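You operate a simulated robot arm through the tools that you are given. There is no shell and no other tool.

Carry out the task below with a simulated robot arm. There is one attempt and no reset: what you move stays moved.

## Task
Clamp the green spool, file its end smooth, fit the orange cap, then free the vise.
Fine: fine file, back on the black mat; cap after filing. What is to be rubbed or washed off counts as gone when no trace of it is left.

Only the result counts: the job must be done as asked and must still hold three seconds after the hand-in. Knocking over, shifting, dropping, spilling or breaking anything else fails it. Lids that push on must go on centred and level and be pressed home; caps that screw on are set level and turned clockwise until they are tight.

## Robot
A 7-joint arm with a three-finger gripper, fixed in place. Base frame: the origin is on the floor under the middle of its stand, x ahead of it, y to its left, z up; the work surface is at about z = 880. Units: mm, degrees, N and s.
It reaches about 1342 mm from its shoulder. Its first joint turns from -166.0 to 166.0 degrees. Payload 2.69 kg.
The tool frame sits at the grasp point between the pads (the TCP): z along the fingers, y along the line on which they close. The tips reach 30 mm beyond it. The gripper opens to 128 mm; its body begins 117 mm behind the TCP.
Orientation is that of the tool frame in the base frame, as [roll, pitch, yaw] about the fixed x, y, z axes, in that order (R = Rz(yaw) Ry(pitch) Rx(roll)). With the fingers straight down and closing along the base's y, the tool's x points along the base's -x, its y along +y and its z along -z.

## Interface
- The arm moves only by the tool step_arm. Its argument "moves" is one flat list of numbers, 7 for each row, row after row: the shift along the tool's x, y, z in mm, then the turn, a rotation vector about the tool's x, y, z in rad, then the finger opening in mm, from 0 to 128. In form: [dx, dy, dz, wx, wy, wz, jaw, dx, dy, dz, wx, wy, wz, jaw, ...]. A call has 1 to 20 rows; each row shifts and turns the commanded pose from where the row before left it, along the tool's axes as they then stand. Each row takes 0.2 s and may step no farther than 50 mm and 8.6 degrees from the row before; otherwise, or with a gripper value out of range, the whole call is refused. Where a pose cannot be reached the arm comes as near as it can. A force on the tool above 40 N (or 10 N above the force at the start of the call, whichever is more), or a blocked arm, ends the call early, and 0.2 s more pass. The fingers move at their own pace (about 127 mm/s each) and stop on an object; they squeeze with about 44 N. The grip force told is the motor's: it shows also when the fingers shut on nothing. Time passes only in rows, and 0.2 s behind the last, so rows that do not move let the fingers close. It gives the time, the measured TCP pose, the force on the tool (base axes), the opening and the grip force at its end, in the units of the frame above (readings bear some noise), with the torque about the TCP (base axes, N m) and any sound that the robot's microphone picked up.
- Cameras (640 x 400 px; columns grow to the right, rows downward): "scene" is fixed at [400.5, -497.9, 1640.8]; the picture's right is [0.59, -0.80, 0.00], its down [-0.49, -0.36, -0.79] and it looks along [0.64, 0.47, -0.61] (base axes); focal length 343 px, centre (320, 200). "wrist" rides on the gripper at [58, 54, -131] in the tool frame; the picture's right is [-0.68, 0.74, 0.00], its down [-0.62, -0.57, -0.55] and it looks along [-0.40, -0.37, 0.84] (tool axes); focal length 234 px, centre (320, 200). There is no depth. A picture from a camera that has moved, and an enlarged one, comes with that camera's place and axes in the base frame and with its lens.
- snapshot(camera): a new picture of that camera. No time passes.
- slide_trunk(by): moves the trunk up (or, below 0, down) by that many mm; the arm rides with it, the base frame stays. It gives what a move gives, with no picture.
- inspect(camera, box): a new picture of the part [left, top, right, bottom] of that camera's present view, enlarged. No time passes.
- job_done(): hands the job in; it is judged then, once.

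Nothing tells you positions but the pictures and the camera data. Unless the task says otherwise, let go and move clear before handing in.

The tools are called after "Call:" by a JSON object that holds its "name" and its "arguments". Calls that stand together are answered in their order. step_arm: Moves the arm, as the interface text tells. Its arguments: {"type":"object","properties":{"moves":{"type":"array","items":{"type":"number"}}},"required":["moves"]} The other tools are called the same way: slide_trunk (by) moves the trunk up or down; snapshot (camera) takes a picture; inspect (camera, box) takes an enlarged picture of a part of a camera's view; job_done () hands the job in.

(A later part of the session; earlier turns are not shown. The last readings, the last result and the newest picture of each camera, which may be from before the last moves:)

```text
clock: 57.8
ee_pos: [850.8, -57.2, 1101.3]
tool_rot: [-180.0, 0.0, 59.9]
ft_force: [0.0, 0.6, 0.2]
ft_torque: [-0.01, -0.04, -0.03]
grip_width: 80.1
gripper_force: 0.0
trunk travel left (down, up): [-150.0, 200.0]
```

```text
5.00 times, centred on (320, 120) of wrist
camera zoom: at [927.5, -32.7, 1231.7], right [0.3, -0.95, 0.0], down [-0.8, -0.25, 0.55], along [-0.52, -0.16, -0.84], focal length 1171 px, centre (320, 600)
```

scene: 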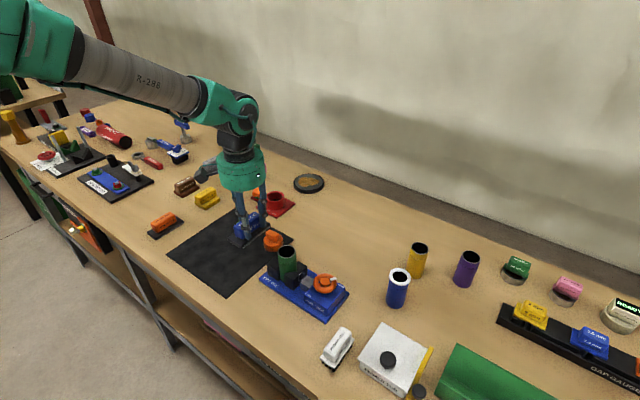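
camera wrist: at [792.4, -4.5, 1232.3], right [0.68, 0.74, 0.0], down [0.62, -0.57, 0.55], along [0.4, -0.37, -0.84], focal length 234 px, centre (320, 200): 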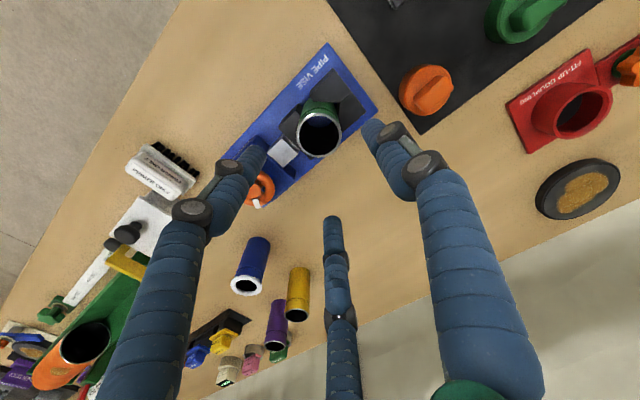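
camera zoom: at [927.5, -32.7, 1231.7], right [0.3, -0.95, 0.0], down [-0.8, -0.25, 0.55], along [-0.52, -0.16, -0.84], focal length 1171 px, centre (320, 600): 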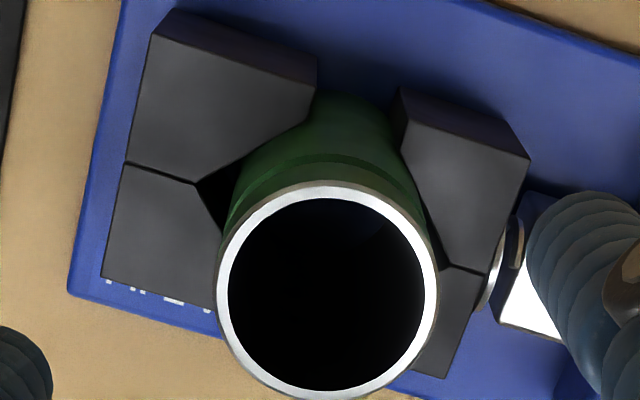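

The rim is slightly cut off; I take a larger crop.

Call:
{"name": "inspect", "arguments": {"camera": "wrist", "box": [270, 90, 370, 180]}}

```text
4.44 times, centred on (320, 135) of wrist
camera zoom: at [927.5, -32.7, 1231.7], right [0.3, -0.95, 0.0], down [-0.8, -0.25, 0.55], along [-0.52, -0.16, -0.84], focal length 1041 px, centre (320, 489)
```

zoom: 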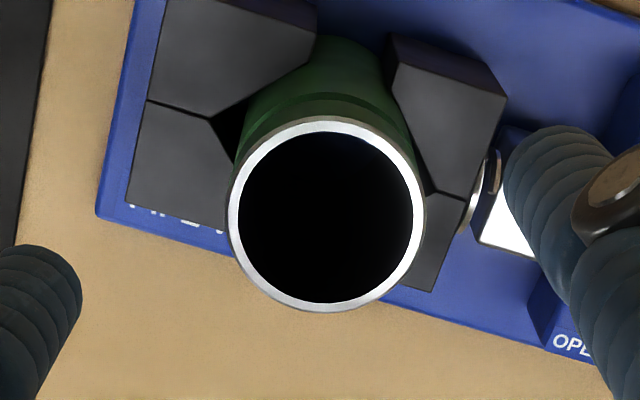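

Both views put the spool axis at (850.0, −58.6). I check how steady the arm's own position is with a short wait.

Call:
{"name": "step_arm", "arguments": {"moves": [0, 0, 0, 0, 0, 0, 80, 0, 0, 0, 0, 0, 0, 80, 0, 0, 0, 0, 0, 0, 80]}}

Call:
{"name": "inspect", "arguments": {"camera": "wrist", "box": [270, 90, 370, 180]}}

```text
clock: 58.6
ee_pos: [850.0, -56.7, 1100.9]
tool_rot: [-180.0, -0.1, 60.0]
ft_force: [0.3, -0.5, -1.0]
ft_torque: [-0.04, -0.02, -0.03]
grip_width: 79.9
gripper_force: 0.1
trunk travel left (down, up): [-150.0, 200.0]
```

```text
4.44 times, centred on (320, 135) of wrist
camera zoom: at [927.4, -32.6, 1231.7], right [0.3, -0.95, 0.0], down [-0.8, -0.25, 0.55], along [-0.52, -0.16, -0.84], focal length 1041 px, centre (320, 489)
```

zoom: 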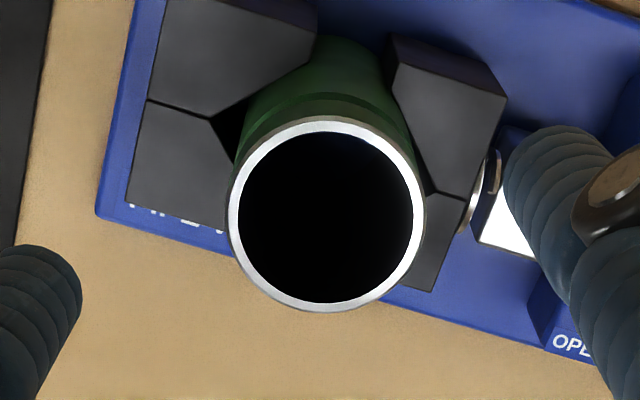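

The camera-derived pose is steady, and the spool axis is at about (849.8, −58.4). The present heading suits the rest of the job, so I go back over the orange cap and measure it.

Call:
{"name": "step_arm", "arguments": {"moves": [46.1, 0.3, 0, 0, 0, 0, 80, 46.1, 0.3, 0, 0, 0, 0, 80, 46.1, 0.3, 0, 0, 0, 0, 80, 0, 0, 40, 0, 0, 0, 80, 0, 0, 17, 0, 0, 0, 80, 0, 0, 0, 0, 0, 0, 80]}}

Call:
{"name": "snapshot", "arguments": {"camera": "wrist"}}

Call:
{"name": "inspect", "arguments": {"camera": "wrist", "box": [270, 80, 370, 170]}}

Call:
{"name": "inspect", "arguments": {"camera": "scene", "box": [220, 180, 340, 280]}}

```text
clock: 60.0
ee_pos: [923.4, 62.5, 1043.9]
tool_rot: [180.0, 0.0, 60.0]
ft_force: [-0.4, -0.1, -0.5]
ft_torque: [0.06, 0.0, 0.03]
grip_width: 79.9
gripper_force: 0.1
trunk travel left (down, up): [-150.0, 200.0]
```

```text
taken
camera wrist: at [997.6, 86.8, 1174.8], right [0.3, -0.95, 0.0], down [-0.8, -0.25, 0.55], along [-0.52, -0.16, -0.84], focal length 234 px, centre (320, 200)
```

wrist: 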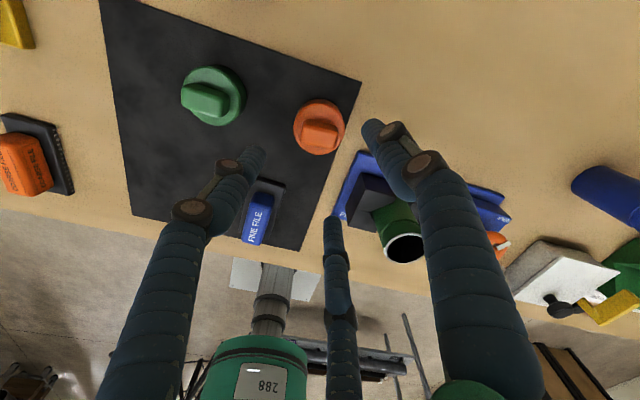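

```text
4.44 times, centred on (320, 125) of wrist
camera zoom: at [997.6, 86.8, 1174.8], right [0.3, -0.95, 0.0], down [-0.8, -0.25, 0.55], along [-0.52, -0.16, -0.84], focal length 1041 px, centre (320, 533)
```

zoom: 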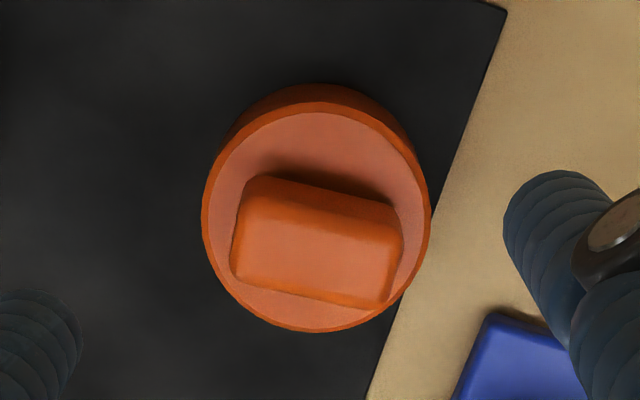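

```text
4.00 times, centred on (280, 230) of scene
camera zoom: at [400.5, -497.9, 1640.8], right [0.59, -0.8, 0.0], down [-0.49, -0.36, -0.79], along [0.64, 0.47, -0.61], focal length 1373 px, centre (480, 80)
```

zoom: 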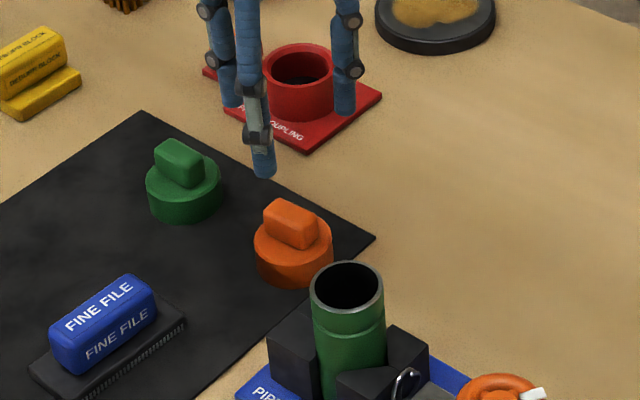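

The cap axis is at about (920.6, 63.3). I align and lower with a 76 mm opening, stopping with tips just above the cap's bar to check.

Call:
{"name": "step_arm", "arguments": {"moves": [-0.9, -0.9, 20, 0, 0, 0, 76, 0, 0, 40, 0, 0, 0, 76, 0, 0, 30, 0, 0, 0, 76, 0, 0, 0, 0, 0, 0, 76]}}

Call:
{"name": "inspect", "arguments": {"camera": "wrist", "box": [220, 80, 420, 260]}}

Call:
{"name": "inspect", "arguments": {"camera": "scene", "box": [230, 190, 330, 280]}}

```text
clock: 61.0
ee_pos: [921.1, 61.7, 952.8]
tool_rot: [180.0, 0.0, 60.0]
ft_force: [0.7, -0.2, -0.3]
ft_torque: [-0.01, 0.0, 0.01]
grip_width: 75.9
gripper_force: 0.1
trunk travel left (down, up): [-150.0, 200.0]
```

```text
2.22 times, centred on (320, 170) of wrist
camera zoom: at [996.2, 86.5, 1083.8], right [0.3, -0.95, 0.0], down [-0.8, -0.25, 0.55], along [-0.52, -0.16, -0.84], focal length 520 px, centre (320, 267)
```

zoom: 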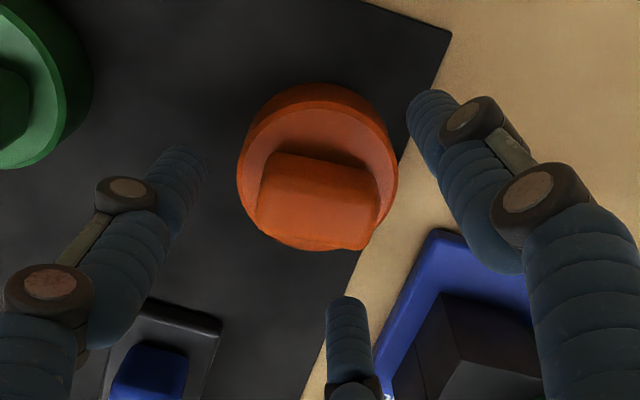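

```text
4.44 times, centred on (280, 235) of scene
camera zoom: at [400.5, -497.9, 1640.8], right [0.59, -0.8, 0.0], down [-0.49, -0.36, -0.79], along [0.64, 0.47, -0.61], focal length 1526 px, centre (498, 44)
```

zoom: 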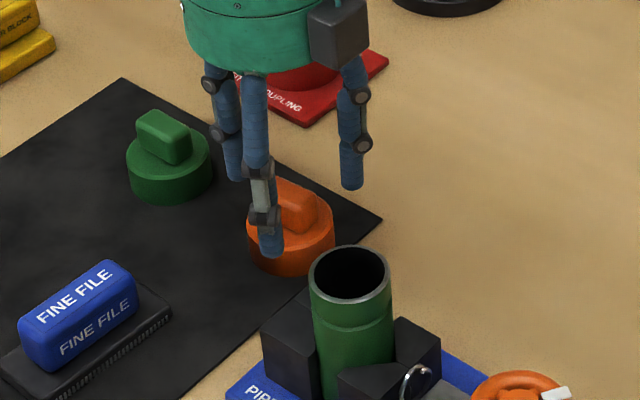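

Fingers are placed evenly around the cap. I lower to just above the mat and close gently.

Call:
{"name": "step_arm", "arguments": {"moves": [0, 0, 15, 0, 0, 0, 76, 0, 0, 12, 0, 0, 0, 76, 0, 0, 5, 0, 0, 0, 76, 0, 0, 3, 0, 0, 0, 76, 0, 0, 0, 0, 0, 0, 76]}}

Call:
{"name": "inspect", "arguments": {"camera": "scene", "box": [230, 190, 330, 280]}}

Call:
{"name": "inspect", "arguments": {"camera": "wrist", "box": [220, 80, 420, 260]}}

```text
clock: 62.2
ee_pos: [919.9, 62.7, 919.0]
tool_rot: [179.9, -0.1, 60.0]
ft_force: [0.4, -0.4, 0.2]
ft_torque: [0.01, -0.01, -0.02]
grip_width: 76.0
gripper_force: 0.0
trunk travel left (down, up): [-150.0, 200.0]
```

```text
4.44 times, centred on (280, 235) of scene
camera zoom: at [400.5, -497.9, 1640.8], right [0.59, -0.8, 0.0], down [-0.49, -0.36, -0.79], along [0.64, 0.47, -0.61], focal length 1526 px, centre (498, 44)
```

zoom: 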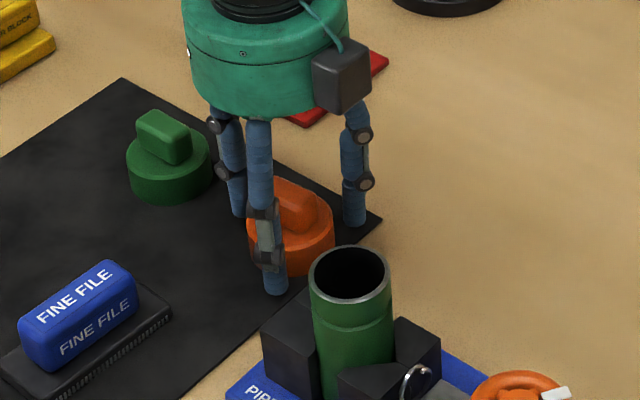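

```text
2.22 times, centred on (320, 170) of wrist
camera zoom: at [995.8, 86.6, 1049.4], right [0.3, -0.95, 0.0], down [-0.8, -0.25, 0.55], along [-0.52, -0.16, -0.84], focal length 520 px, centre (320, 267)
```

zoom: 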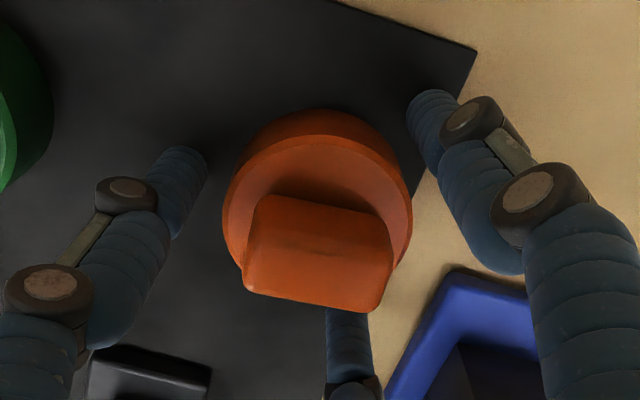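

Tips are about 6 mm above the mat. I close on the cap.

Call:
{"name": "step_arm", "arguments": {"moves": [0, 0, 0, 0, 0, 0, 68, 0, 0, 0, 0, 0, 0, 64, 0, 0, 0, 0, 0, 0, 61, 0, 0, 0, 0, 0, 0, 59, 0, 0, 0, 0, 0, 0, 57]}}

Call:
{"name": "inspect", "arguments": {"camera": "wrist", "box": [220, 80, 420, 260]}}

```text
clock: 63.4
ee_pos: [921.1, 61.7, 919.2]
tool_rot: [179.9, 0.0, 60.0]
ft_force: [-0.1, 0.7, 1.1]
ft_torque: [-0.02, 0.0, -0.01]
grip_width: 57.5
gripper_force: 0.9
trunk travel left (down, up): [-150.0, 200.0]
```

```text
2.22 times, centred on (320, 170) of wrist
camera zoom: at [995.7, 86.6, 1049.5], right [0.3, -0.95, 0.0], down [-0.8, -0.25, 0.55], along [-0.52, -0.16, -0.84], focal length 520 px, centre (320, 267)
```

zoom: 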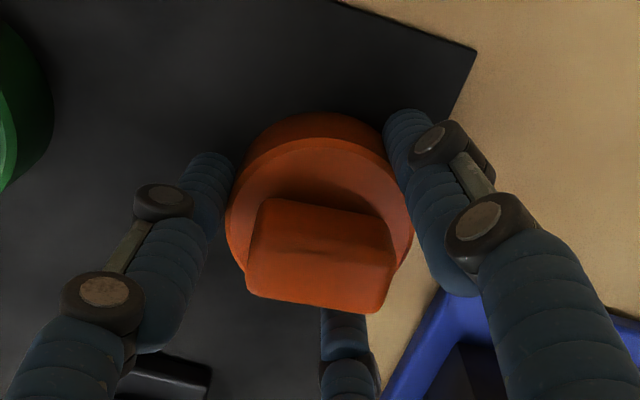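

Call:
{"name": "step_arm", "arguments": {"moves": [0, 0, 0, 0, 0, 0, 52, 0, 0, 0, 0, 0, 0, 46, 0, 0, 0, 0, 0, 0, 40, 0, 0, 0, 0, 0, 0, 40]}}

Call:
{"name": "inspect", "arguments": {"camera": "wrist", "box": [220, 80, 420, 260]}}

Call:
{"name": "inspect", "arguments": {"camera": "scene", "box": [230, 190, 330, 280]}}

```text
clock: 64.4
ee_pos: [920.3, 62.0, 918.6]
tool_rot: [179.9, 0.0, 59.9]
ft_force: [0.4, -0.6, 1.5]
ft_torque: [-0.01, -0.02, -0.09]
grip_width: 56.5
gripper_force: 44.2
trunk travel left (down, up): [-150.0, 200.0]
```

```text
2.22 times, centred on (320, 170) of wrist
camera zoom: at [995.7, 86.6, 1049.6], right [0.3, -0.95, 0.0], down [-0.8, -0.25, 0.55], along [-0.52, -0.16, -0.84], focal length 520 px, centre (320, 267)
```

zoom: 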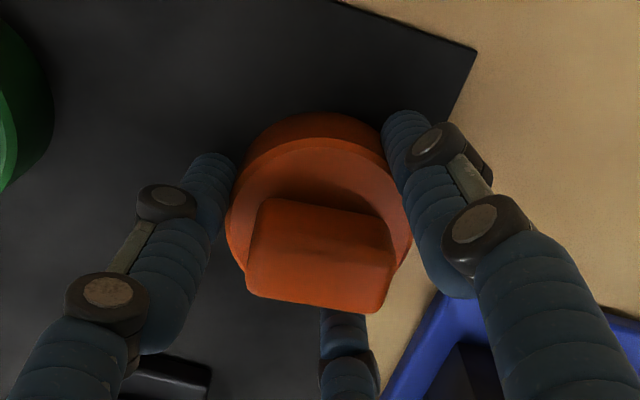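

```text
4.44 times, centred on (280, 235) of scene
camera zoom: at [400.5, -497.9, 1640.8], right [0.59, -0.8, 0.0], down [-0.49, -0.36, -0.79], along [0.64, 0.47, -0.61], focal length 1526 px, centre (498, 44)
```

zoom: 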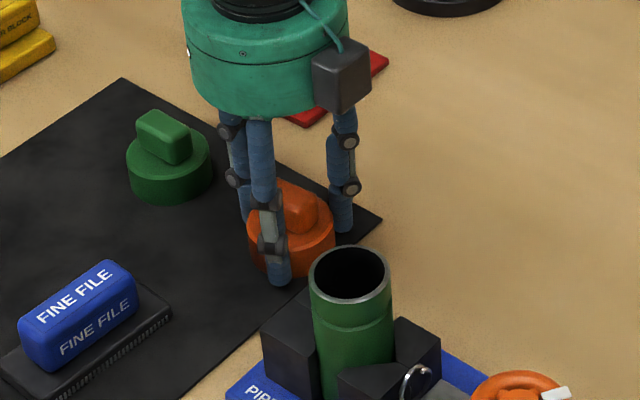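

The cap is gripped firmly and centred. I lift it and carry it above the spool.

Call:
{"name": "step_arm", "arguments": {"moves": [0, 0, -10, 0, 0, 0, 40, 0, 0, -30, 0, 0, 0, 40, 0, 0, -40, 0, 0, 0, 40, 0, 0, -42, 0, 0, 0, 40, 0, 0, -40, 0, 0, 0, 40, -46.6, 0, 0, 0, 0, 0, 40, -46.6, 0, 0, 0, 0, 0, 40, -46.8, 0, 0, 0, 0, 0, 40, 0, 0, 0, 0, 0, 0, 40]}}

Call:
{"name": "snapshot", "arguments": {"camera": "wrist"}}

Call:
{"name": "inspect", "arguments": {"camera": "scene", "box": [230, 190, 350, 290]}}

```text
clock: 66.4
ee_pos: [849.7, -60.5, 1081.2]
tool_rot: [180.0, -0.1, 60.1]
ft_force: [-0.6, -0.6, -0.1]
ft_torque: [0.03, 0.02, 0.01]
grip_width: 56.3
gripper_force: 44.5
trunk travel left (down, up): [-150.0, 200.0]
```

```text
taken
camera wrist: at [924.7, -35.7, 1212.1], right [0.3, -0.95, 0.0], down [-0.8, -0.25, 0.55], along [-0.52, -0.16, -0.84], focal length 234 px, centre (320, 200)
```

wrist: 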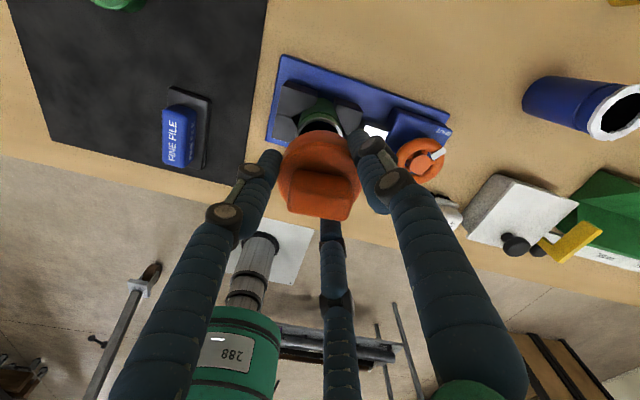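

```text
4.00 times, centred on (290, 240) of scene
camera zoom: at [400.5, -497.9, 1640.8], right [0.59, -0.8, 0.0], down [-0.49, -0.36, -0.79], along [0.64, 0.47, -0.61], focal length 1373 px, centre (440, 40)
```

zoom: 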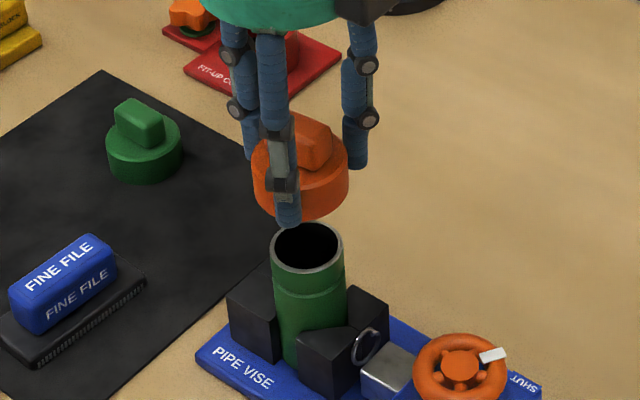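

The hand is about 1.5 mm from the wanted axis; I correct while lowering to about 13 mm above the rim.

Call:
{"name": "step_arm", "arguments": {"moves": [1.4, 0.3, 20, 0, 0, 0, 40, 0, 0, 21, 0, 0, 0, 40, 0, 0, 0, 0, 0, 0, 40, 0, 0, 0, 0, 0, 0, 40]}}

Call:
{"name": "snapshot", "arguments": {"camera": "wrist"}}

Call:
{"name": "inspect", "arguments": {"camera": "scene", "box": [260, 210, 320, 265]}}

```text
clock: 67.4
ee_pos: [850.4, -58.3, 1039.9]
tool_rot: [180.0, -0.1, 60.0]
ft_force: [-0.5, -0.7, -0.5]
ft_torque: [-0.01, 0.01, 0.02]
grip_width: 56.4
gripper_force: 44.0
trunk travel left (down, up): [-150.0, 200.0]
```

```text
taken
camera wrist: at [926.5, -33.0, 1170.8], right [0.3, -0.95, 0.0], down [-0.8, -0.25, 0.55], along [-0.52, -0.16, -0.84], focal length 234 px, centre (320, 200)
```

wrist: 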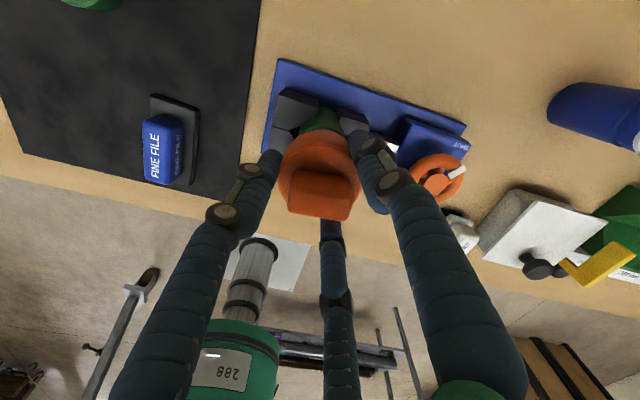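

```text
7.27 times, centred on (290, 238) of scene
camera zoom: at [400.5, -497.9, 1640.8], right [0.59, -0.8, 0.0], down [-0.49, -0.36, -0.79], along [0.64, 0.47, -0.61], focal length 2496 px, centre (538, -73)
```

zoom: 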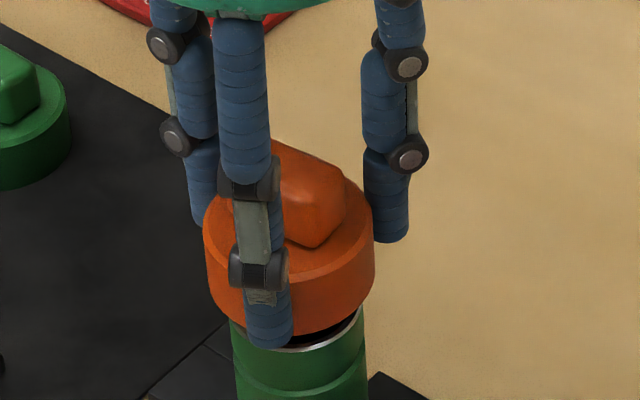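

The hand settled about 1.8 mm past the wanted axis; the scene view agrees slightly. I make a small correction and let it settle.

Call:
{"name": "step_arm", "arguments": {"moves": [-1.7, 0.1, 0, 0, 0, 0, 40, 0, 0, 0, 0, 0, 0, 40, 0, 0, 0, 0, 0, 0, 40]}}

Call:
{"name": "inspect", "arguments": {"camera": "wrist", "box": [250, 80, 390, 220]}}

Call:
{"name": "inspect", "arguments": {"camera": "scene", "box": [260, 210, 320, 265]}}

```text
clock: 68.2
ee_pos: [849.4, -59.2, 1039.9]
tool_rot: [-180.0, 0.0, 60.0]
ft_force: [0.2, 0.9, -0.2]
ft_torque: [0.0, 0.01, -0.01]
grip_width: 56.0
gripper_force: 44.2
trunk travel left (down, up): [-150.0, 200.0]
```

```text
2.86 times, centred on (320, 150) of wrist
camera zoom: at [925.9, -34.9, 1170.7], right [0.3, -0.95, 0.0], down [-0.8, -0.25, 0.55], along [-0.52, -0.16, -0.84], focal length 669 px, centre (320, 343)
```

zoom: 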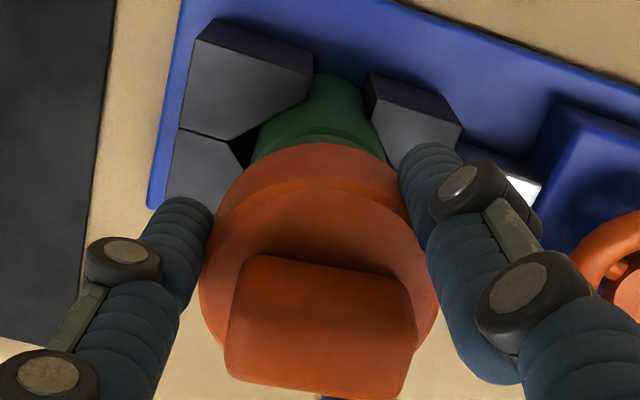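

```text
7.27 times, centred on (290, 238) of scene
camera zoom: at [400.5, -497.9, 1640.8], right [0.59, -0.8, 0.0], down [-0.49, -0.36, -0.79], along [0.64, 0.47, -0.61], focal length 2496 px, centre (538, -73)
```

zoom: 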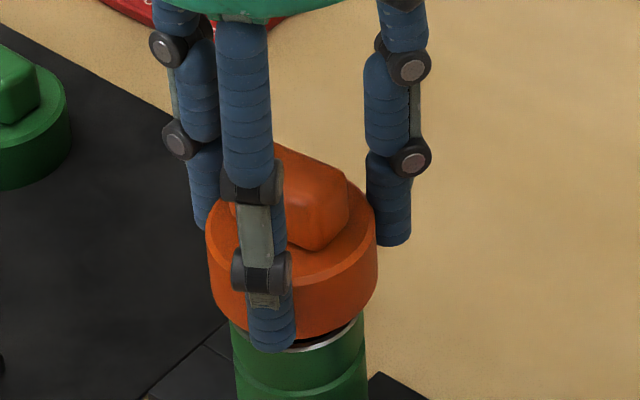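

Aligned within about 0.4 mm. I lower to just above the rim and recheck.

Call:
{"name": "step_arm", "arguments": {"moves": [0, 0, 4, 0, 0, 0, 40, 0, 0, 4, 0, 0, 0, 40, 0, 0, 2, 0, 0, 0, 40, 0, 0, 0, 0, 0, 0, 40]}}

Call:
{"name": "inspect", "arguments": {"camera": "wrist", "box": [250, 80, 390, 220]}}

Call:
{"name": "inspect", "arguments": {"camera": "scene", "box": [260, 210, 320, 265]}}

```text
clock: 69.2
ee_pos: [851.7, -60.3, 1029.9]
tool_rot: [-180.0, -0.1, 60.0]
ft_force: [-0.1, 0.1, -0.3]
ft_torque: [0.0, 0.01, 0.01]
grip_width: 56.1
gripper_force: 44.3
trunk travel left (down, up): [-150.0, 200.0]
```

```text
2.86 times, centred on (320, 150) of wrist
camera zoom: at [926.3, -35.0, 1160.5], right [0.3, -0.95, 0.0], down [-0.8, -0.25, 0.55], along [-0.52, -0.16, -0.84], focal length 669 px, centre (320, 343)
```

zoom: 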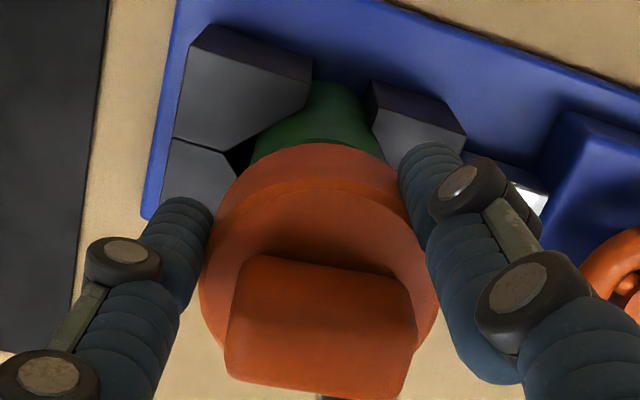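

```text
7.27 times, centred on (290, 238) of scene
camera zoom: at [400.5, -497.9, 1640.8], right [0.59, -0.8, 0.0], down [-0.49, -0.36, -0.79], along [0.64, 0.47, -0.61], focal length 2496 px, centre (538, -73)
```

zoom: 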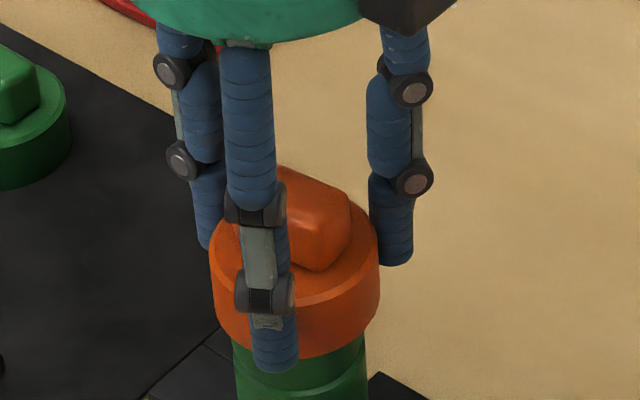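

Nearly aligned (about 0.6 mm off). I apply that small correction and lower 1 mm at a time, watching the force.

Call:
{"name": "step_arm", "arguments": {"moves": [0.1, -0.6, 1, 0, 0, 0, 40, 0, 0, 1, 0, 0, 0, 40, 0, 0, 0, 0, 0, 0, 40]}}

Call:
{"name": "step_arm", "arguments": {"moves": [0, 0, 1, 0, 0, 0, 40, 0, 0, 0, 0, 0, 0, 40]}}

Call:
{"name": "step_arm", "arguments": {"moves": [0, 0, 1, 0, 0, 0, 40, 0, 0, 0, 0, 0, 0, 40]}}

Call:
{"name": "inspect", "arguments": {"camera": "scene", "box": [260, 210, 320, 265]}}

```text
clock: 70.0
ee_pos: [850.4, -60.6, 1028.0]
tool_rot: [180.0, 0.0, 60.0]
ft_force: [-0.4, -0.1, -0.1]
ft_torque: [0.0, 0.01, -0.02]
grip_width: 55.9
gripper_force: 44.1
trunk travel left (down, up): [-150.0, 200.0]
```

```text
clock: 70.6
ee_pos: [849.8, -60.0, 1026.3]
tool_rot: [-180.0, 0.1, 60.0]
ft_force: [0.6, 0.1, 0.3]
ft_torque: [0.01, -0.02, -0.01]
grip_width: 56.3
gripper_force: 43.7
trunk travel left (down, up): [-150.0, 200.0]
```

```text
clock: 71.2
ee_pos: [850.6, -60.1, 1024.9]
tool_rot: [179.9, 0.0, 60.0]
ft_force: [-1.7, 0.3, -0.4]
ft_torque: [0.01, -0.03, 0.03]
grip_width: 56.1
gripper_force: 43.8
trunk travel left (down, up): [-150.0, 200.0]
```

```text
7.27 times, centred on (290, 238) of scene
camera zoom: at [400.5, -497.9, 1640.8], right [0.59, -0.8, 0.0], down [-0.49, -0.36, -0.79], along [0.64, 0.47, -0.61], focal length 2496 px, centre (538, -73)
```

zoom: 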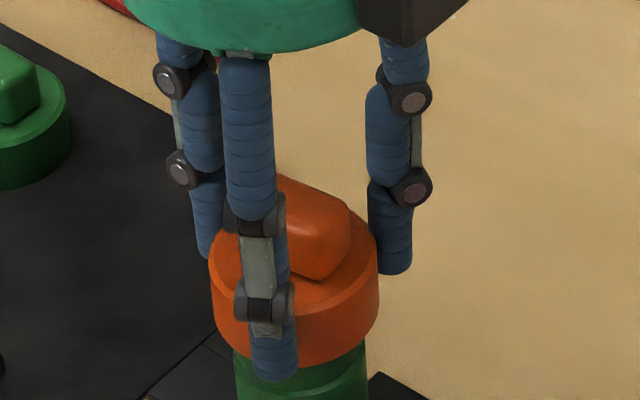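

No resistance; the cap's rim is about at the spool top. I check the pose and continue.

Call:
{"name": "inspect", "arguments": {"camera": "wrist", "box": [250, 80, 390, 220]}}

Call:
{"name": "step_arm", "arguments": {"moves": [0, 0, 1, 0, 0, 0, 40, 0, 0, 0, 0, 0, 0, 40]}}

Call:
{"name": "step_arm", "arguments": {"moves": [0, 0, 1, 0, 0, 0, 40, 0, 0, 0, 0, 0, 0, 40]}}

```text
2.86 times, centred on (320, 150) of wrist
camera zoom: at [925.8, -34.9, 1156.5], right [0.3, -0.95, 0.0], down [-0.8, -0.25, 0.55], along [-0.52, -0.16, -0.84], focal length 669 px, centre (320, 343)
```

zoom: 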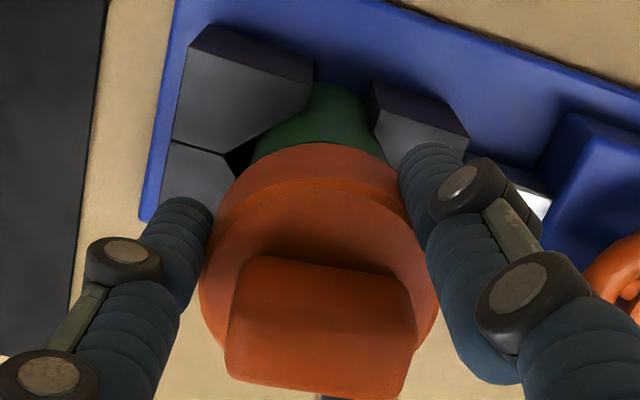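

```text
clock: 71.8
ee_pos: [850.5, -58.4, 1024.2]
tool_rot: [180.0, 0.0, 60.0]
ft_force: [-0.4, 0.2, -0.2]
ft_torque: [-0.01, 0.0, 0.01]
grip_width: 56.0
gripper_force: 44.0
trunk travel left (down, up): [-150.0, 200.0]
```

```text
clock: 72.4
ee_pos: [849.8, -59.5, 1024.5]
tool_rot: [-179.9, 0.0, 59.9]
ft_force: [-0.1, 0.3, 0.3]
ft_torque: [0.01, 0.02, 0.02]
grip_width: 56.0
gripper_force: 44.2
trunk travel left (down, up): [-150.0, 200.0]
```

Well aligned (0.3 mm) and still free. I continue down in 1 mm rows.

Call:
{"name": "step_arm", "arguments": {"moves": [0, 0, 1, 0, 0, 0, 40, 0, 0, 1, 0, 0, 0, 40, 0, 0, 0, 0, 0, 0, 40]}}

Call:
{"name": "step_arm", "arguments": {"moves": [0, 0, 1, 0, 0, 0, 40, 0, 0, 0, 0, 0, 0, 40]}}

Call:
{"name": "step_arm", "arguments": {"moves": [0, 0, 1, 0, 0, 0, 40, 0, 0, 0, 0, 0, 0, 40]}}

Call:
{"name": "inspect", "arguments": {"camera": "scene", "box": [260, 210, 320, 265]}}

```text
clock: 73.2
ee_pos: [850.9, -60.1, 1021.4]
tool_rot: [-180.0, 0.0, 59.9]
ft_force: [0.3, 0.4, 0.2]
ft_torque: [-0.01, 0.0, -0.01]
grip_width: 56.2
gripper_force: 43.8
trunk travel left (down, up): [-150.0, 200.0]
```

```text
clock: 73.8
ee_pos: [849.6, -59.0, 1020.8]
tool_rot: [-180.0, 0.1, 59.9]
ft_force: [-0.4, 0.3, 0.1]
ft_torque: [0.0, 0.04, -0.01]
grip_width: 56.3
gripper_force: 43.4
trunk travel left (down, up): [-150.0, 200.0]
```

```text
clock: 74.4
ee_pos: [849.8, -59.5, 1019.6]
tool_rot: [180.0, 0.1, 59.9]
ft_force: [-0.1, -0.8, -0.6]
ft_torque: [-0.02, 0.02, -0.03]
grip_width: 56.3
gripper_force: 43.5
trunk travel left (down, up): [-150.0, 200.0]
```

```text
7.27 times, centred on (290, 238) of scene
camera zoom: at [400.5, -497.9, 1640.8], right [0.59, -0.8, 0.0], down [-0.49, -0.36, -0.79], along [0.64, 0.47, -0.61], focal length 2496 px, centre (538, -73)
```

zoom: 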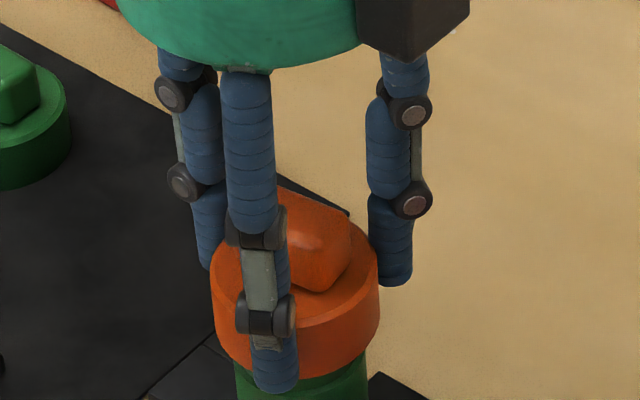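

The cap is sliding over the spool without resistance. I keep lowering.

Call:
{"name": "step_arm", "arguments": {"moves": [0, 0, 1, 0, 0, 0, 40, 0, 0, 1, 0, 0, 0, 40, 0, 0, 0, 0, 0, 0, 40]}}

Call:
{"name": "step_arm", "arguments": {"moves": [0, 0, 1, 0, 0, 0, 40, 0, 0, 1, 0, 0, 0, 40, 0, 0, 0, 0, 0, 0, 40]}}

Call:
{"name": "step_arm", "arguments": {"moves": [0, 0, 1, 0, 0, 0, 40, 0, 0, 0, 0, 0, 0, 40]}}

Call:
{"name": "inspect", "arguments": {"camera": "scene", "box": [260, 210, 320, 265]}}

```text
clock: 75.2
ee_pos: [851.5, -60.1, 1018.4]
tool_rot: [-180.0, -0.1, 60.0]
ft_force: [0.4, 0.5, -0.4]
ft_torque: [-0.05, -0.03, 0.0]
grip_width: 55.9
gripper_force: 44.2
trunk travel left (down, up): [-150.0, 200.0]
```

```text
clock: 76.0
ee_pos: [849.5, -59.7, 1015.1]
tool_rot: [-180.0, 0.0, 59.9]
ft_force: [-0.1, 1.3, -0.6]
ft_torque: [-0.01, -0.04, -0.01]
grip_width: 56.1
gripper_force: 43.3
trunk travel left (down, up): [-150.0, 200.0]
```

```text
clock: 76.6
ee_pos: [850.6, -58.8, 1015.4]
tool_rot: [-179.9, 0.0, 60.0]
ft_force: [0.1, 0.4, -0.2]
ft_torque: [-0.02, 0.01, 0.01]
grip_width: 56.0
gripper_force: 44.0
trunk travel left (down, up): [-150.0, 200.0]
```

```text
7.27 times, centred on (290, 238) of scene
camera zoom: at [400.5, -497.9, 1640.8], right [0.59, -0.8, 0.0], down [-0.49, -0.36, -0.79], along [0.64, 0.47, -0.61], focal length 2496 px, centre (538, -73)
```

zoom: 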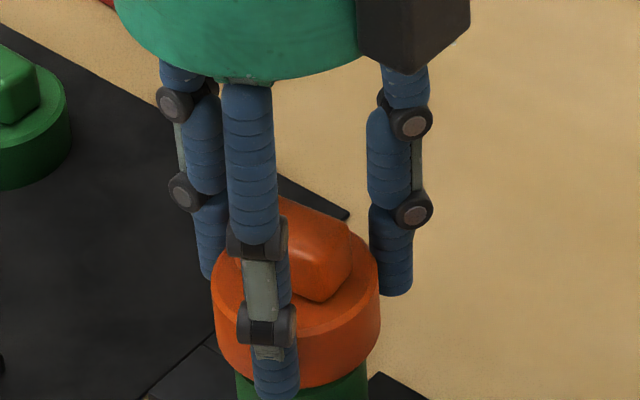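

About 12 mm on, still free. I continue in 1 mm steps.

Call:
{"name": "step_arm", "arguments": {"moves": [0, 0, 1, 0, 0, 0, 40, 0, 0, 1, 0, 0, 0, 40, 0, 0, 0, 0, 0, 0, 40]}}

Call:
{"name": "step_arm", "arguments": {"moves": [0, 0, 1, 0, 0, 0, 40, 0, 0, 0, 0, 0, 0, 40]}}

Call:
{"name": "step_arm", "arguments": {"moves": [0, 0, 1, 0, 0, 0, 40, 0, 0, 0, 0, 0, 0, 40]}}

Call:
{"name": "step_arm", "arguments": {"moves": [0, 0, 1, 0, 0, 0, 40, 0, 0, 0, 0, 0, 0, 40]}}

```text
clock: 77.4
ee_pos: [850.2, -58.6, 1012.9]
tool_rot: [180.0, 0.1, 60.0]
ft_force: [-0.6, -1.5, -0.8]
ft_torque: [-0.01, 0.02, 0.0]
grip_width: 55.8
gripper_force: 43.9
trunk travel left (down, up): [-150.0, 200.0]
```

```text
clock: 78.0
ee_pos: [850.7, -59.5, 1012.5]
tool_rot: [180.0, 0.0, 60.0]
ft_force: [-0.2, -0.1, 0.7]
ft_torque: [0.02, 0.01, 0.0]
grip_width: 56.0
gripper_force: 44.0
trunk travel left (down, up): [-150.0, 200.0]
```

```text
clock: 78.6
ee_pos: [849.7, -60.5, 1010.8]
tool_rot: [-180.0, 0.1, 60.0]
ft_force: [-0.2, 0.2, 0.5]
ft_torque: [0.01, 0.0, 0.0]
grip_width: 56.0
gripper_force: 43.9
trunk travel left (down, up): [-150.0, 200.0]
```

```text
clock: 79.2
ee_pos: [850.9, -59.2, 1010.1]
tool_rot: [180.0, 0.0, 59.9]
ft_force: [-0.2, -0.1, -0.4]
ft_torque: [0.0, -0.03, -0.02]
grip_width: 55.8
gripper_force: 43.5
trunk travel left (down, up): [-150.0, 200.0]
```

Call:
{"name": "step_arm", "arguments": {"moves": [0, 0, 1, 0, 0, 0, 40, 0, 0, 0, 0, 0, 0, 40]}}

Call:
{"name": "step_arm", "arguments": {"moves": [0, 0, 1, 0, 0, 0, 40, 0, 0, 0, 0, 0, 0, 40]}}

Call:
{"name": "step_arm", "arguments": {"moves": [0, 0, 1, 0, 0, 0, 40, 0, 0, 0, 0, 0, 0, 40]}}

Call:
{"name": "inspect", "arguments": {"camera": "scene", "box": [260, 210, 320, 265]}}

Call:
{"name": "inspect", "arguments": {"camera": "wrist", "box": [250, 80, 390, 220]}}

```text
clock: 79.8
ee_pos: [849.9, -59.2, 1008.7]
tool_rot: [180.0, -0.1, 60.0]
ft_force: [0.0, -1.3, -0.6]
ft_torque: [0.03, 0.01, -0.02]
grip_width: 56.0
gripper_force: 43.9
trunk travel left (down, up): [-150.0, 200.0]
```

```text
clock: 80.4
ee_pos: [850.0, -59.7, 1008.5]
tool_rot: [179.9, 0.1, 60.1]
ft_force: [-0.4, -0.3, -0.5]
ft_torque: [-0.01, 0.02, 0.03]
grip_width: 55.8
gripper_force: 43.8
trunk travel left (down, up): [-150.0, 200.0]
```

```text
clock: 81.0
ee_pos: [849.6, -60.2, 1007.1]
tool_rot: [179.9, -0.1, 59.9]
ft_force: [-0.1, -0.5, -1.1]
ft_torque: [0.01, 0.02, 0.0]
grip_width: 55.7
gripper_force: 44.1
trunk travel left (down, up): [-150.0, 200.0]
```

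```text
7.27 times, centred on (290, 238) of scene
camera zoom: at [400.5, -497.9, 1640.8], right [0.59, -0.8, 0.0], down [-0.49, -0.36, -0.79], along [0.64, 0.47, -0.61], focal length 2496 px, centre (538, -73)
```

zoom: 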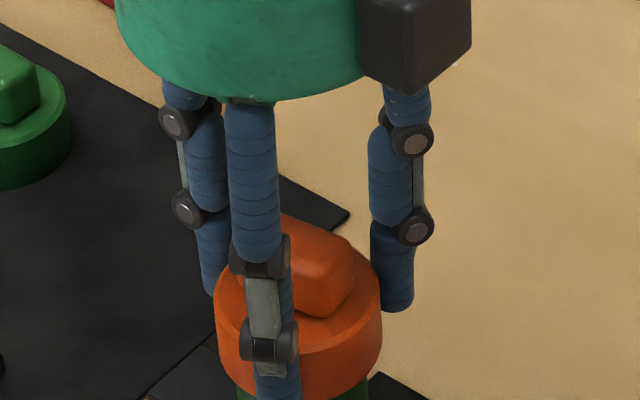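

```text
2.86 times, centred on (320, 150) of wrist
camera zoom: at [925.9, -35.2, 1137.5], right [0.3, -0.95, 0.0], down [-0.8, -0.25, 0.55], along [-0.52, -0.16, -0.84], focal length 669 px, centre (320, 343)
```

zoom: 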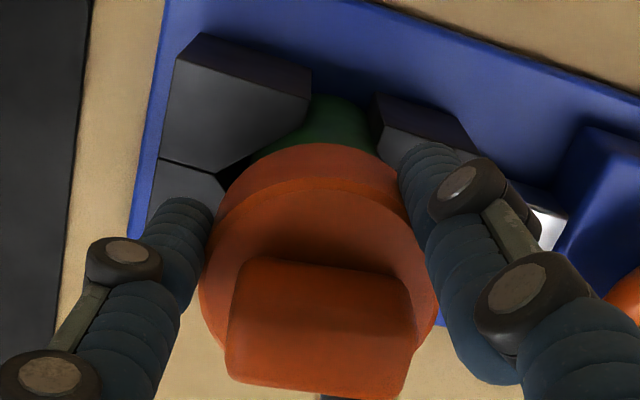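

About 20 mm engaged, no resistance yet. I continue in 1 mm steps.

Call:
{"name": "step_arm", "arguments": {"moves": [0, 0, 1, 0, 0, 0, 40, 0, 0, 0, 0, 0, 0, 40]}}

Call:
{"name": "step_arm", "arguments": {"moves": [0, 0, 1, 0, 0, 0, 40, 0, 0, 0, 0, 0, 0, 40]}}

Call:
{"name": "step_arm", "arguments": {"moves": [0, 0, 1, 0, 0, 0, 40, 0, 0, 0, 0, 0, 0, 40]}}

Call:
{"name": "step_arm", "arguments": {"moves": [0, 0, 1, 0, 0, 0, 40, 0, 0, 0, 0, 0, 0, 40]}}

```text
clock: 81.6
ee_pos: [850.3, -59.5, 1006.8]
tool_rot: [-180.0, 0.0, 60.0]
ft_force: [0.6, 0.0, 0.9]
ft_torque: [0.01, 0.02, 0.0]
grip_width: 56.0
gripper_force: 44.5
trunk travel left (down, up): [-150.0, 200.0]
```

```text
clock: 82.2
ee_pos: [852.2, -59.1, 1006.0]
tool_rot: [180.0, 0.0, 60.1]
ft_force: [-1.1, 0.6, 3.8]
ft_torque: [0.02, 0.1, 0.02]
grip_width: 56.1
gripper_force: 43.9
trunk travel left (down, up): [-150.0, 200.0]
```

```text
clock: 82.8
ee_pos: [850.2, -59.0, 1005.9]
tool_rot: [179.8, 0.0, 60.0]
ft_force: [-1.0, -0.9, 12.0]
ft_torque: [0.03, 0.24, 0.0]
grip_width: 56.0
gripper_force: 43.7
trunk travel left (down, up): [-150.0, 200.0]
```

```text
clock: 83.4
ee_pos: [850.8, -59.4, 1004.4]
tool_rot: [179.8, -0.3, 60.0]
ft_force: [0.7, -0.6, 20.8]
ft_torque: [0.05, 0.29, -0.06]
grip_width: 55.9
gripper_force: 44.3
trunk travel left (down, up): [-150.0, 200.0]
```

Resistance has begun: 21 N at about 21.5 mm engagement. I look, then press further to about 35 N.

Call:
{"name": "inspect", "arguments": {"camera": "scene", "box": [260, 220, 320, 275]}}

Call:
{"name": "step_arm", "arguments": {"moves": [0, 0, 0.8, 0, 0, 0, 40, 0, 0, 0, 0, 0, 0, 40]}}

Call:
{"name": "step_arm", "arguments": {"moves": [0, 0, 0.8, 0, 0, 0, 40, 0, 0, 0, 0, 0, 0, 40]}}

Call:
{"name": "inspect", "arguments": {"camera": "scene", "box": [260, 220, 320, 275]}}

```text
7.27 times, centred on (290, 248) of scene
camera zoom: at [400.5, -497.9, 1640.8], right [0.59, -0.8, 0.0], down [-0.49, -0.36, -0.79], along [0.64, 0.47, -0.61], focal length 2496 px, centre (538, -146)
```

zoom: 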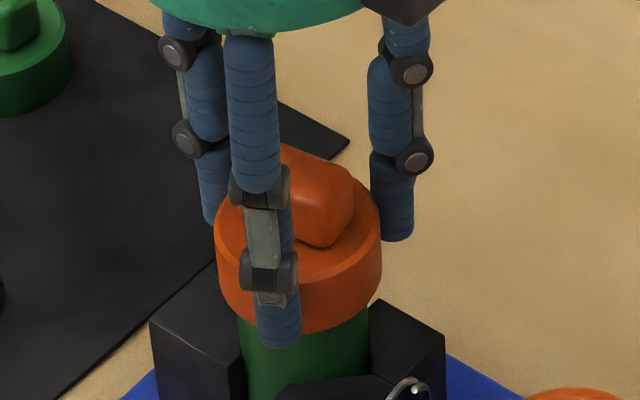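

```text
clock: 84.0
ee_pos: [850.6, -59.4, 1005.7]
tool_rot: [179.9, -0.1, 60.0]
ft_force: [3.2, -2.2, 31.8]
ft_torque: [0.03, 0.22, -0.07]
grip_width: 55.8
gripper_force: 43.6
trunk travel left (down, up): [-150.0, 200.0]
```

```text
clock: 84.6
ee_pos: [850.0, -61.1, 1003.6]
tool_rot: [179.8, -0.1, 59.9]
ft_force: [8.1, -3.4, 35.7]
ft_torque: [-0.07, -0.19, -0.18]
grip_width: 55.8
gripper_force: 43.7
trunk travel left (down, up): [-150.0, 200.0]
```

```text
7.27 times, centred on (290, 248) of scene
camera zoom: at [400.5, -497.9, 1640.8], right [0.59, -0.8, 0.0], down [-0.49, -0.36, -0.79], along [0.64, 0.47, -0.61], focal length 2496 px, centre (538, -146)
```

zoom: 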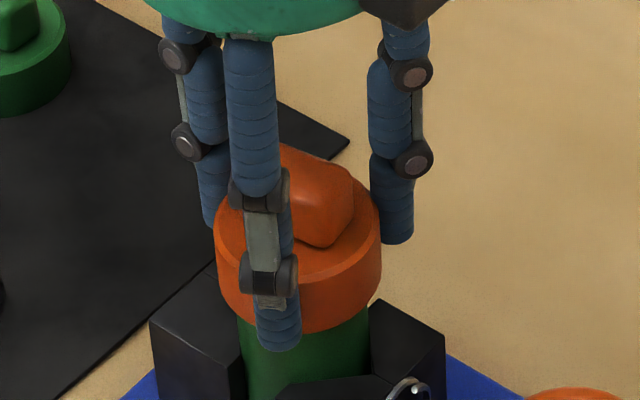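

The cap stopped moving and presses at ~36 N. I take close-ups to verify that it is fully seated and level.

Call:
{"name": "inspect", "arguments": {"camera": "scene", "box": [274, 238, 306, 268]}}

Call:
{"name": "inspect", "arguments": {"camera": "wrist", "box": [270, 100, 370, 200]}}

```text
13.33 times, centred on (290, 253) of scene
camera zoom: at [400.5, -497.9, 1640.8], right [0.59, -0.8, 0.0], down [-0.49, -0.36, -0.79], along [0.64, 0.47, -0.61], focal length 4577 px, centre (720, -507)
```

zoom: 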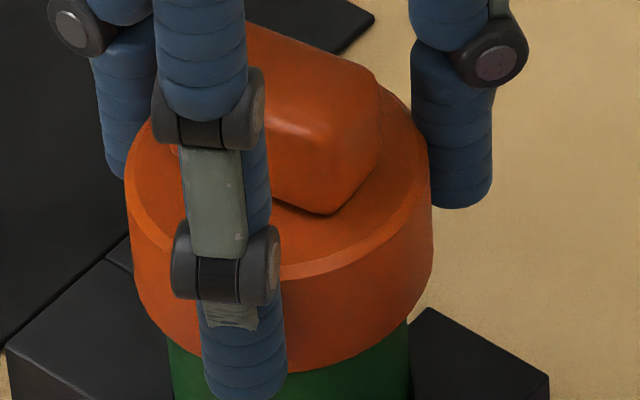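

```text
4.00 times, centred on (320, 150) of wrist
camera zoom: at [925.2, -34.8, 1134.9], right [0.3, -0.95, 0.0], down [-0.8, -0.25, 0.55], along [-0.52, -0.16, -0.84], focal length 937 px, centre (320, 400)
```

zoom: 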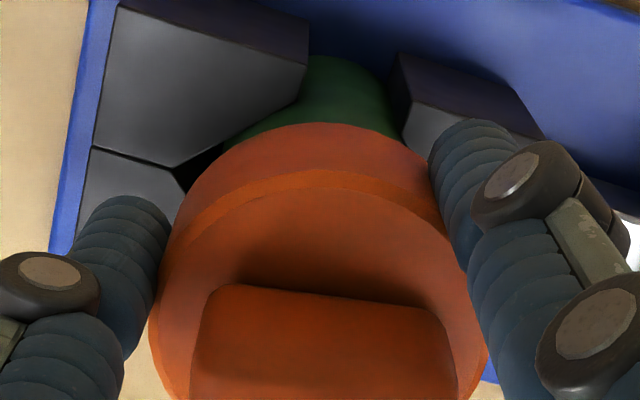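

The cap covers the whole neck (about 21.6 mm engaged, bottom at the shoulder) and stays put under 36 N, so it's seated. I ease the pressure and make a small clockwise test twist to make sure it is not threaded.

Call:
{"name": "step_arm", "arguments": {"moves": [0, 0, -1.2, 0, 0, 0, 40, 0, 0, -1, 0, 0, 0, 40, 0, 0, 0, 0, 0, 0, 40]}}

Call:
{"name": "step_arm", "arguments": {"moves": [0, 0, 0, 0, 0, 0.06, 40, 0, 0, 0, 0, 0, 0.06, 40, 0, 0, 0, 0, 0, 0, 40]}}

Call:
{"name": "inspect", "arguments": {"camera": "scene", "box": [260, 220, 320, 275]}}

```text
clock: 85.4
ee_pos: [850.0, -59.2, 1002.5]
tool_rot: [180.0, -0.1, 60.0]
ft_force: [7.9, -4.9, 24.1]
ft_torque: [-0.11, -0.53, -0.08]
grip_width: 55.9
gripper_force: 43.5
trunk travel left (down, up): [-150.0, 200.0]
```

```text
clock: 86.2
ee_pos: [848.7, -58.1, 1002.4]
tool_rot: [-180.0, 0.0, 53.1]
ft_force: [-1.0, 6.7, 20.2]
ft_torque: [0.06, -0.2, 0.08]
grip_width: 55.9
gripper_force: 44.1
trunk travel left (down, up): [-150.0, 200.0]
```

```text
7.27 times, centred on (290, 248) of scene
camera zoom: at [400.5, -497.9, 1640.8], right [0.59, -0.8, 0.0], down [-0.49, -0.36, -0.79], along [0.64, 0.47, -0.61], focal length 2496 px, centre (538, -146)
```

zoom: 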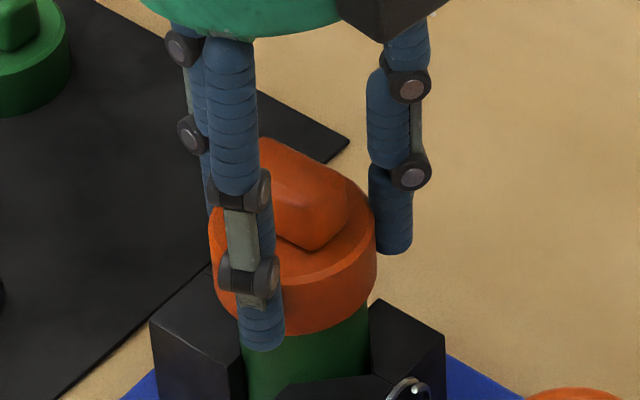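

The cap turns freely (0.08 N m), so it is a push-on cap. It shifted about 1–2 mm sideways with the hand, so I re-centre it: first I read the exact pose.

Call:
{"name": "step_arm", "arguments": {"moves": [0, 0, -1, 0, 0, 0, 40, 0, 0, 0, 0, 0, 0, 40]}}

Call:
{"name": "inspect", "arguments": {"camera": "wrist", "box": [270, 100, 370, 200]}}

Call:
{"name": "inspect", "arguments": {"camera": "scene", "box": [260, 220, 320, 275]}}

```text
clock: 86.8
ee_pos: [849.0, -58.3, 1002.7]
tool_rot: [-179.9, 0.2, 53.2]
ft_force: [-1.3, 3.5, 8.8]
ft_torque: [0.07, -0.09, 0.08]
grip_width: 55.8
gripper_force: 43.9
trunk travel left (down, up): [-150.0, 200.0]
```

```text
4.00 times, centred on (320, 150) of wrist
camera zoom: at [927.2, -43.9, 1134.1], right [0.18, -0.98, 0.0], down [-0.82, -0.15, 0.55], along [-0.54, -0.1, -0.84], focal length 937 px, centre (320, 400)
```

zoom: 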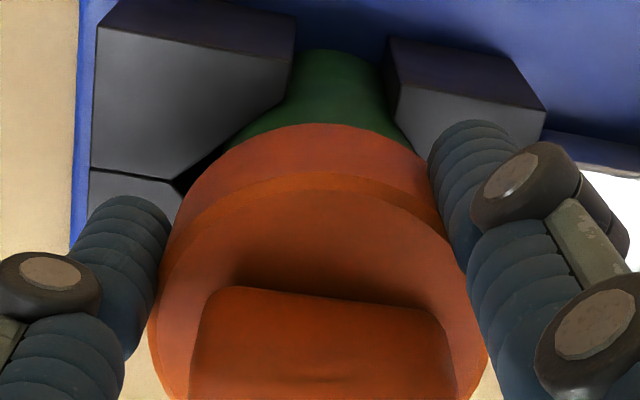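

```text
7.27 times, centred on (290, 248) of scene
camera zoom: at [400.5, -497.9, 1640.8], right [0.59, -0.8, 0.0], down [-0.49, -0.36, -0.79], along [0.64, 0.47, -0.61], focal length 2496 px, centre (538, -146)
```

zoom: 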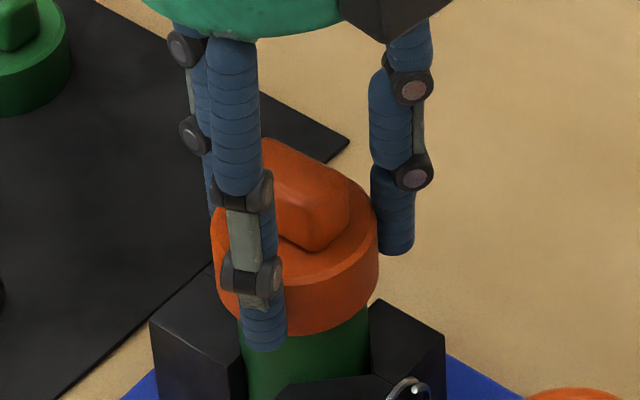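

I zoom in to compare the cap and spool edges.

Call:
{"name": "inspect", "arguments": {"camera": "scene", "box": [274, 248, 304, 276]}}

```text
14.29 times, centred on (289, 262) of scene
camera zoom: at [400.5, -497.9, 1640.8], right [0.59, -0.8, 0.0], down [-0.49, -0.36, -0.79], along [0.64, 0.47, -0.61], focal length 4904 px, centre (763, -686)
```

zoom: 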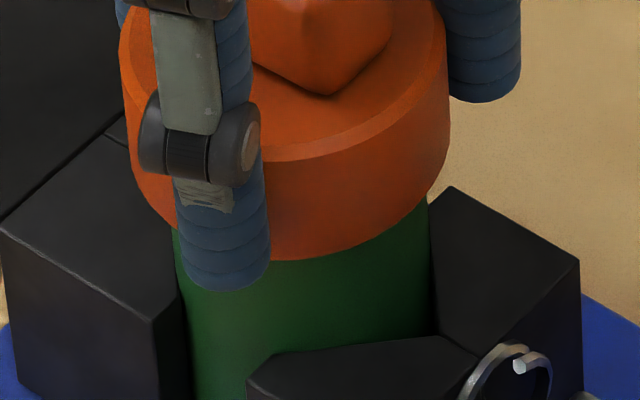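

The cap is within about 0.5 mm of the spool's axis. I nudge it 0.7 mm in +x, press straight down once more, then ease off.

Call:
{"name": "step_arm", "arguments": {"moves": [0.4, 0.55, 0, 0, 0, 0, 40, 0, 0, 0, 0, 0, 0, 40]}}

Call:
{"name": "inspect", "arguments": {"camera": "wrist", "box": [270, 100, 370, 200]}}

Call:
{"name": "inspect", "arguments": {"camera": "scene", "box": [274, 248, 304, 276]}}

```text
clock: 87.4
ee_pos: [850.9, -59.7, 1003.9]
tool_rot: [-179.8, 0.0, 53.2]
ft_force: [-0.4, -0.2, 0.0]
ft_torque: [-0.02, -0.02, -0.02]
grip_width: 55.7
gripper_force: 43.7
trunk travel left (down, up): [-150.0, 200.0]
```

```text
4.00 times, centred on (320, 150) of wrist
camera zoom: at [928.5, -44.1, 1134.2], right [0.18, -0.98, 0.0], down [-0.82, -0.15, 0.55], along [-0.54, -0.1, -0.84], focal length 937 px, centre (320, 400)
```

zoom: 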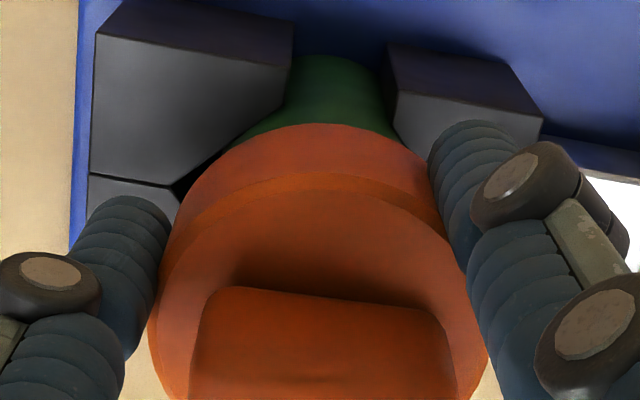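

```text
14.29 times, centred on (289, 262) of scene
camera zoom: at [400.5, -497.9, 1640.8], right [0.59, -0.8, 0.0], down [-0.49, -0.36, -0.79], along [0.64, 0.47, -0.61], focal length 4904 px, centre (763, -686)
```

zoom: 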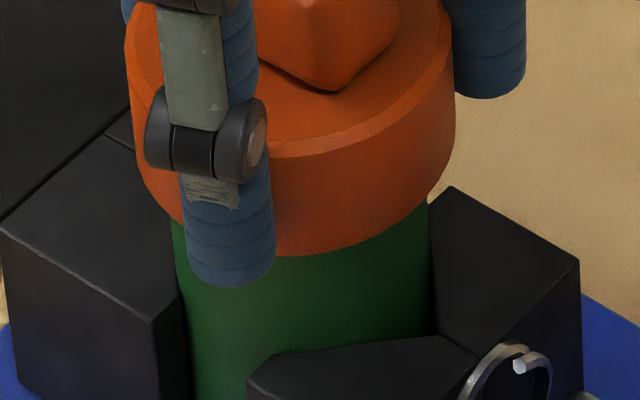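

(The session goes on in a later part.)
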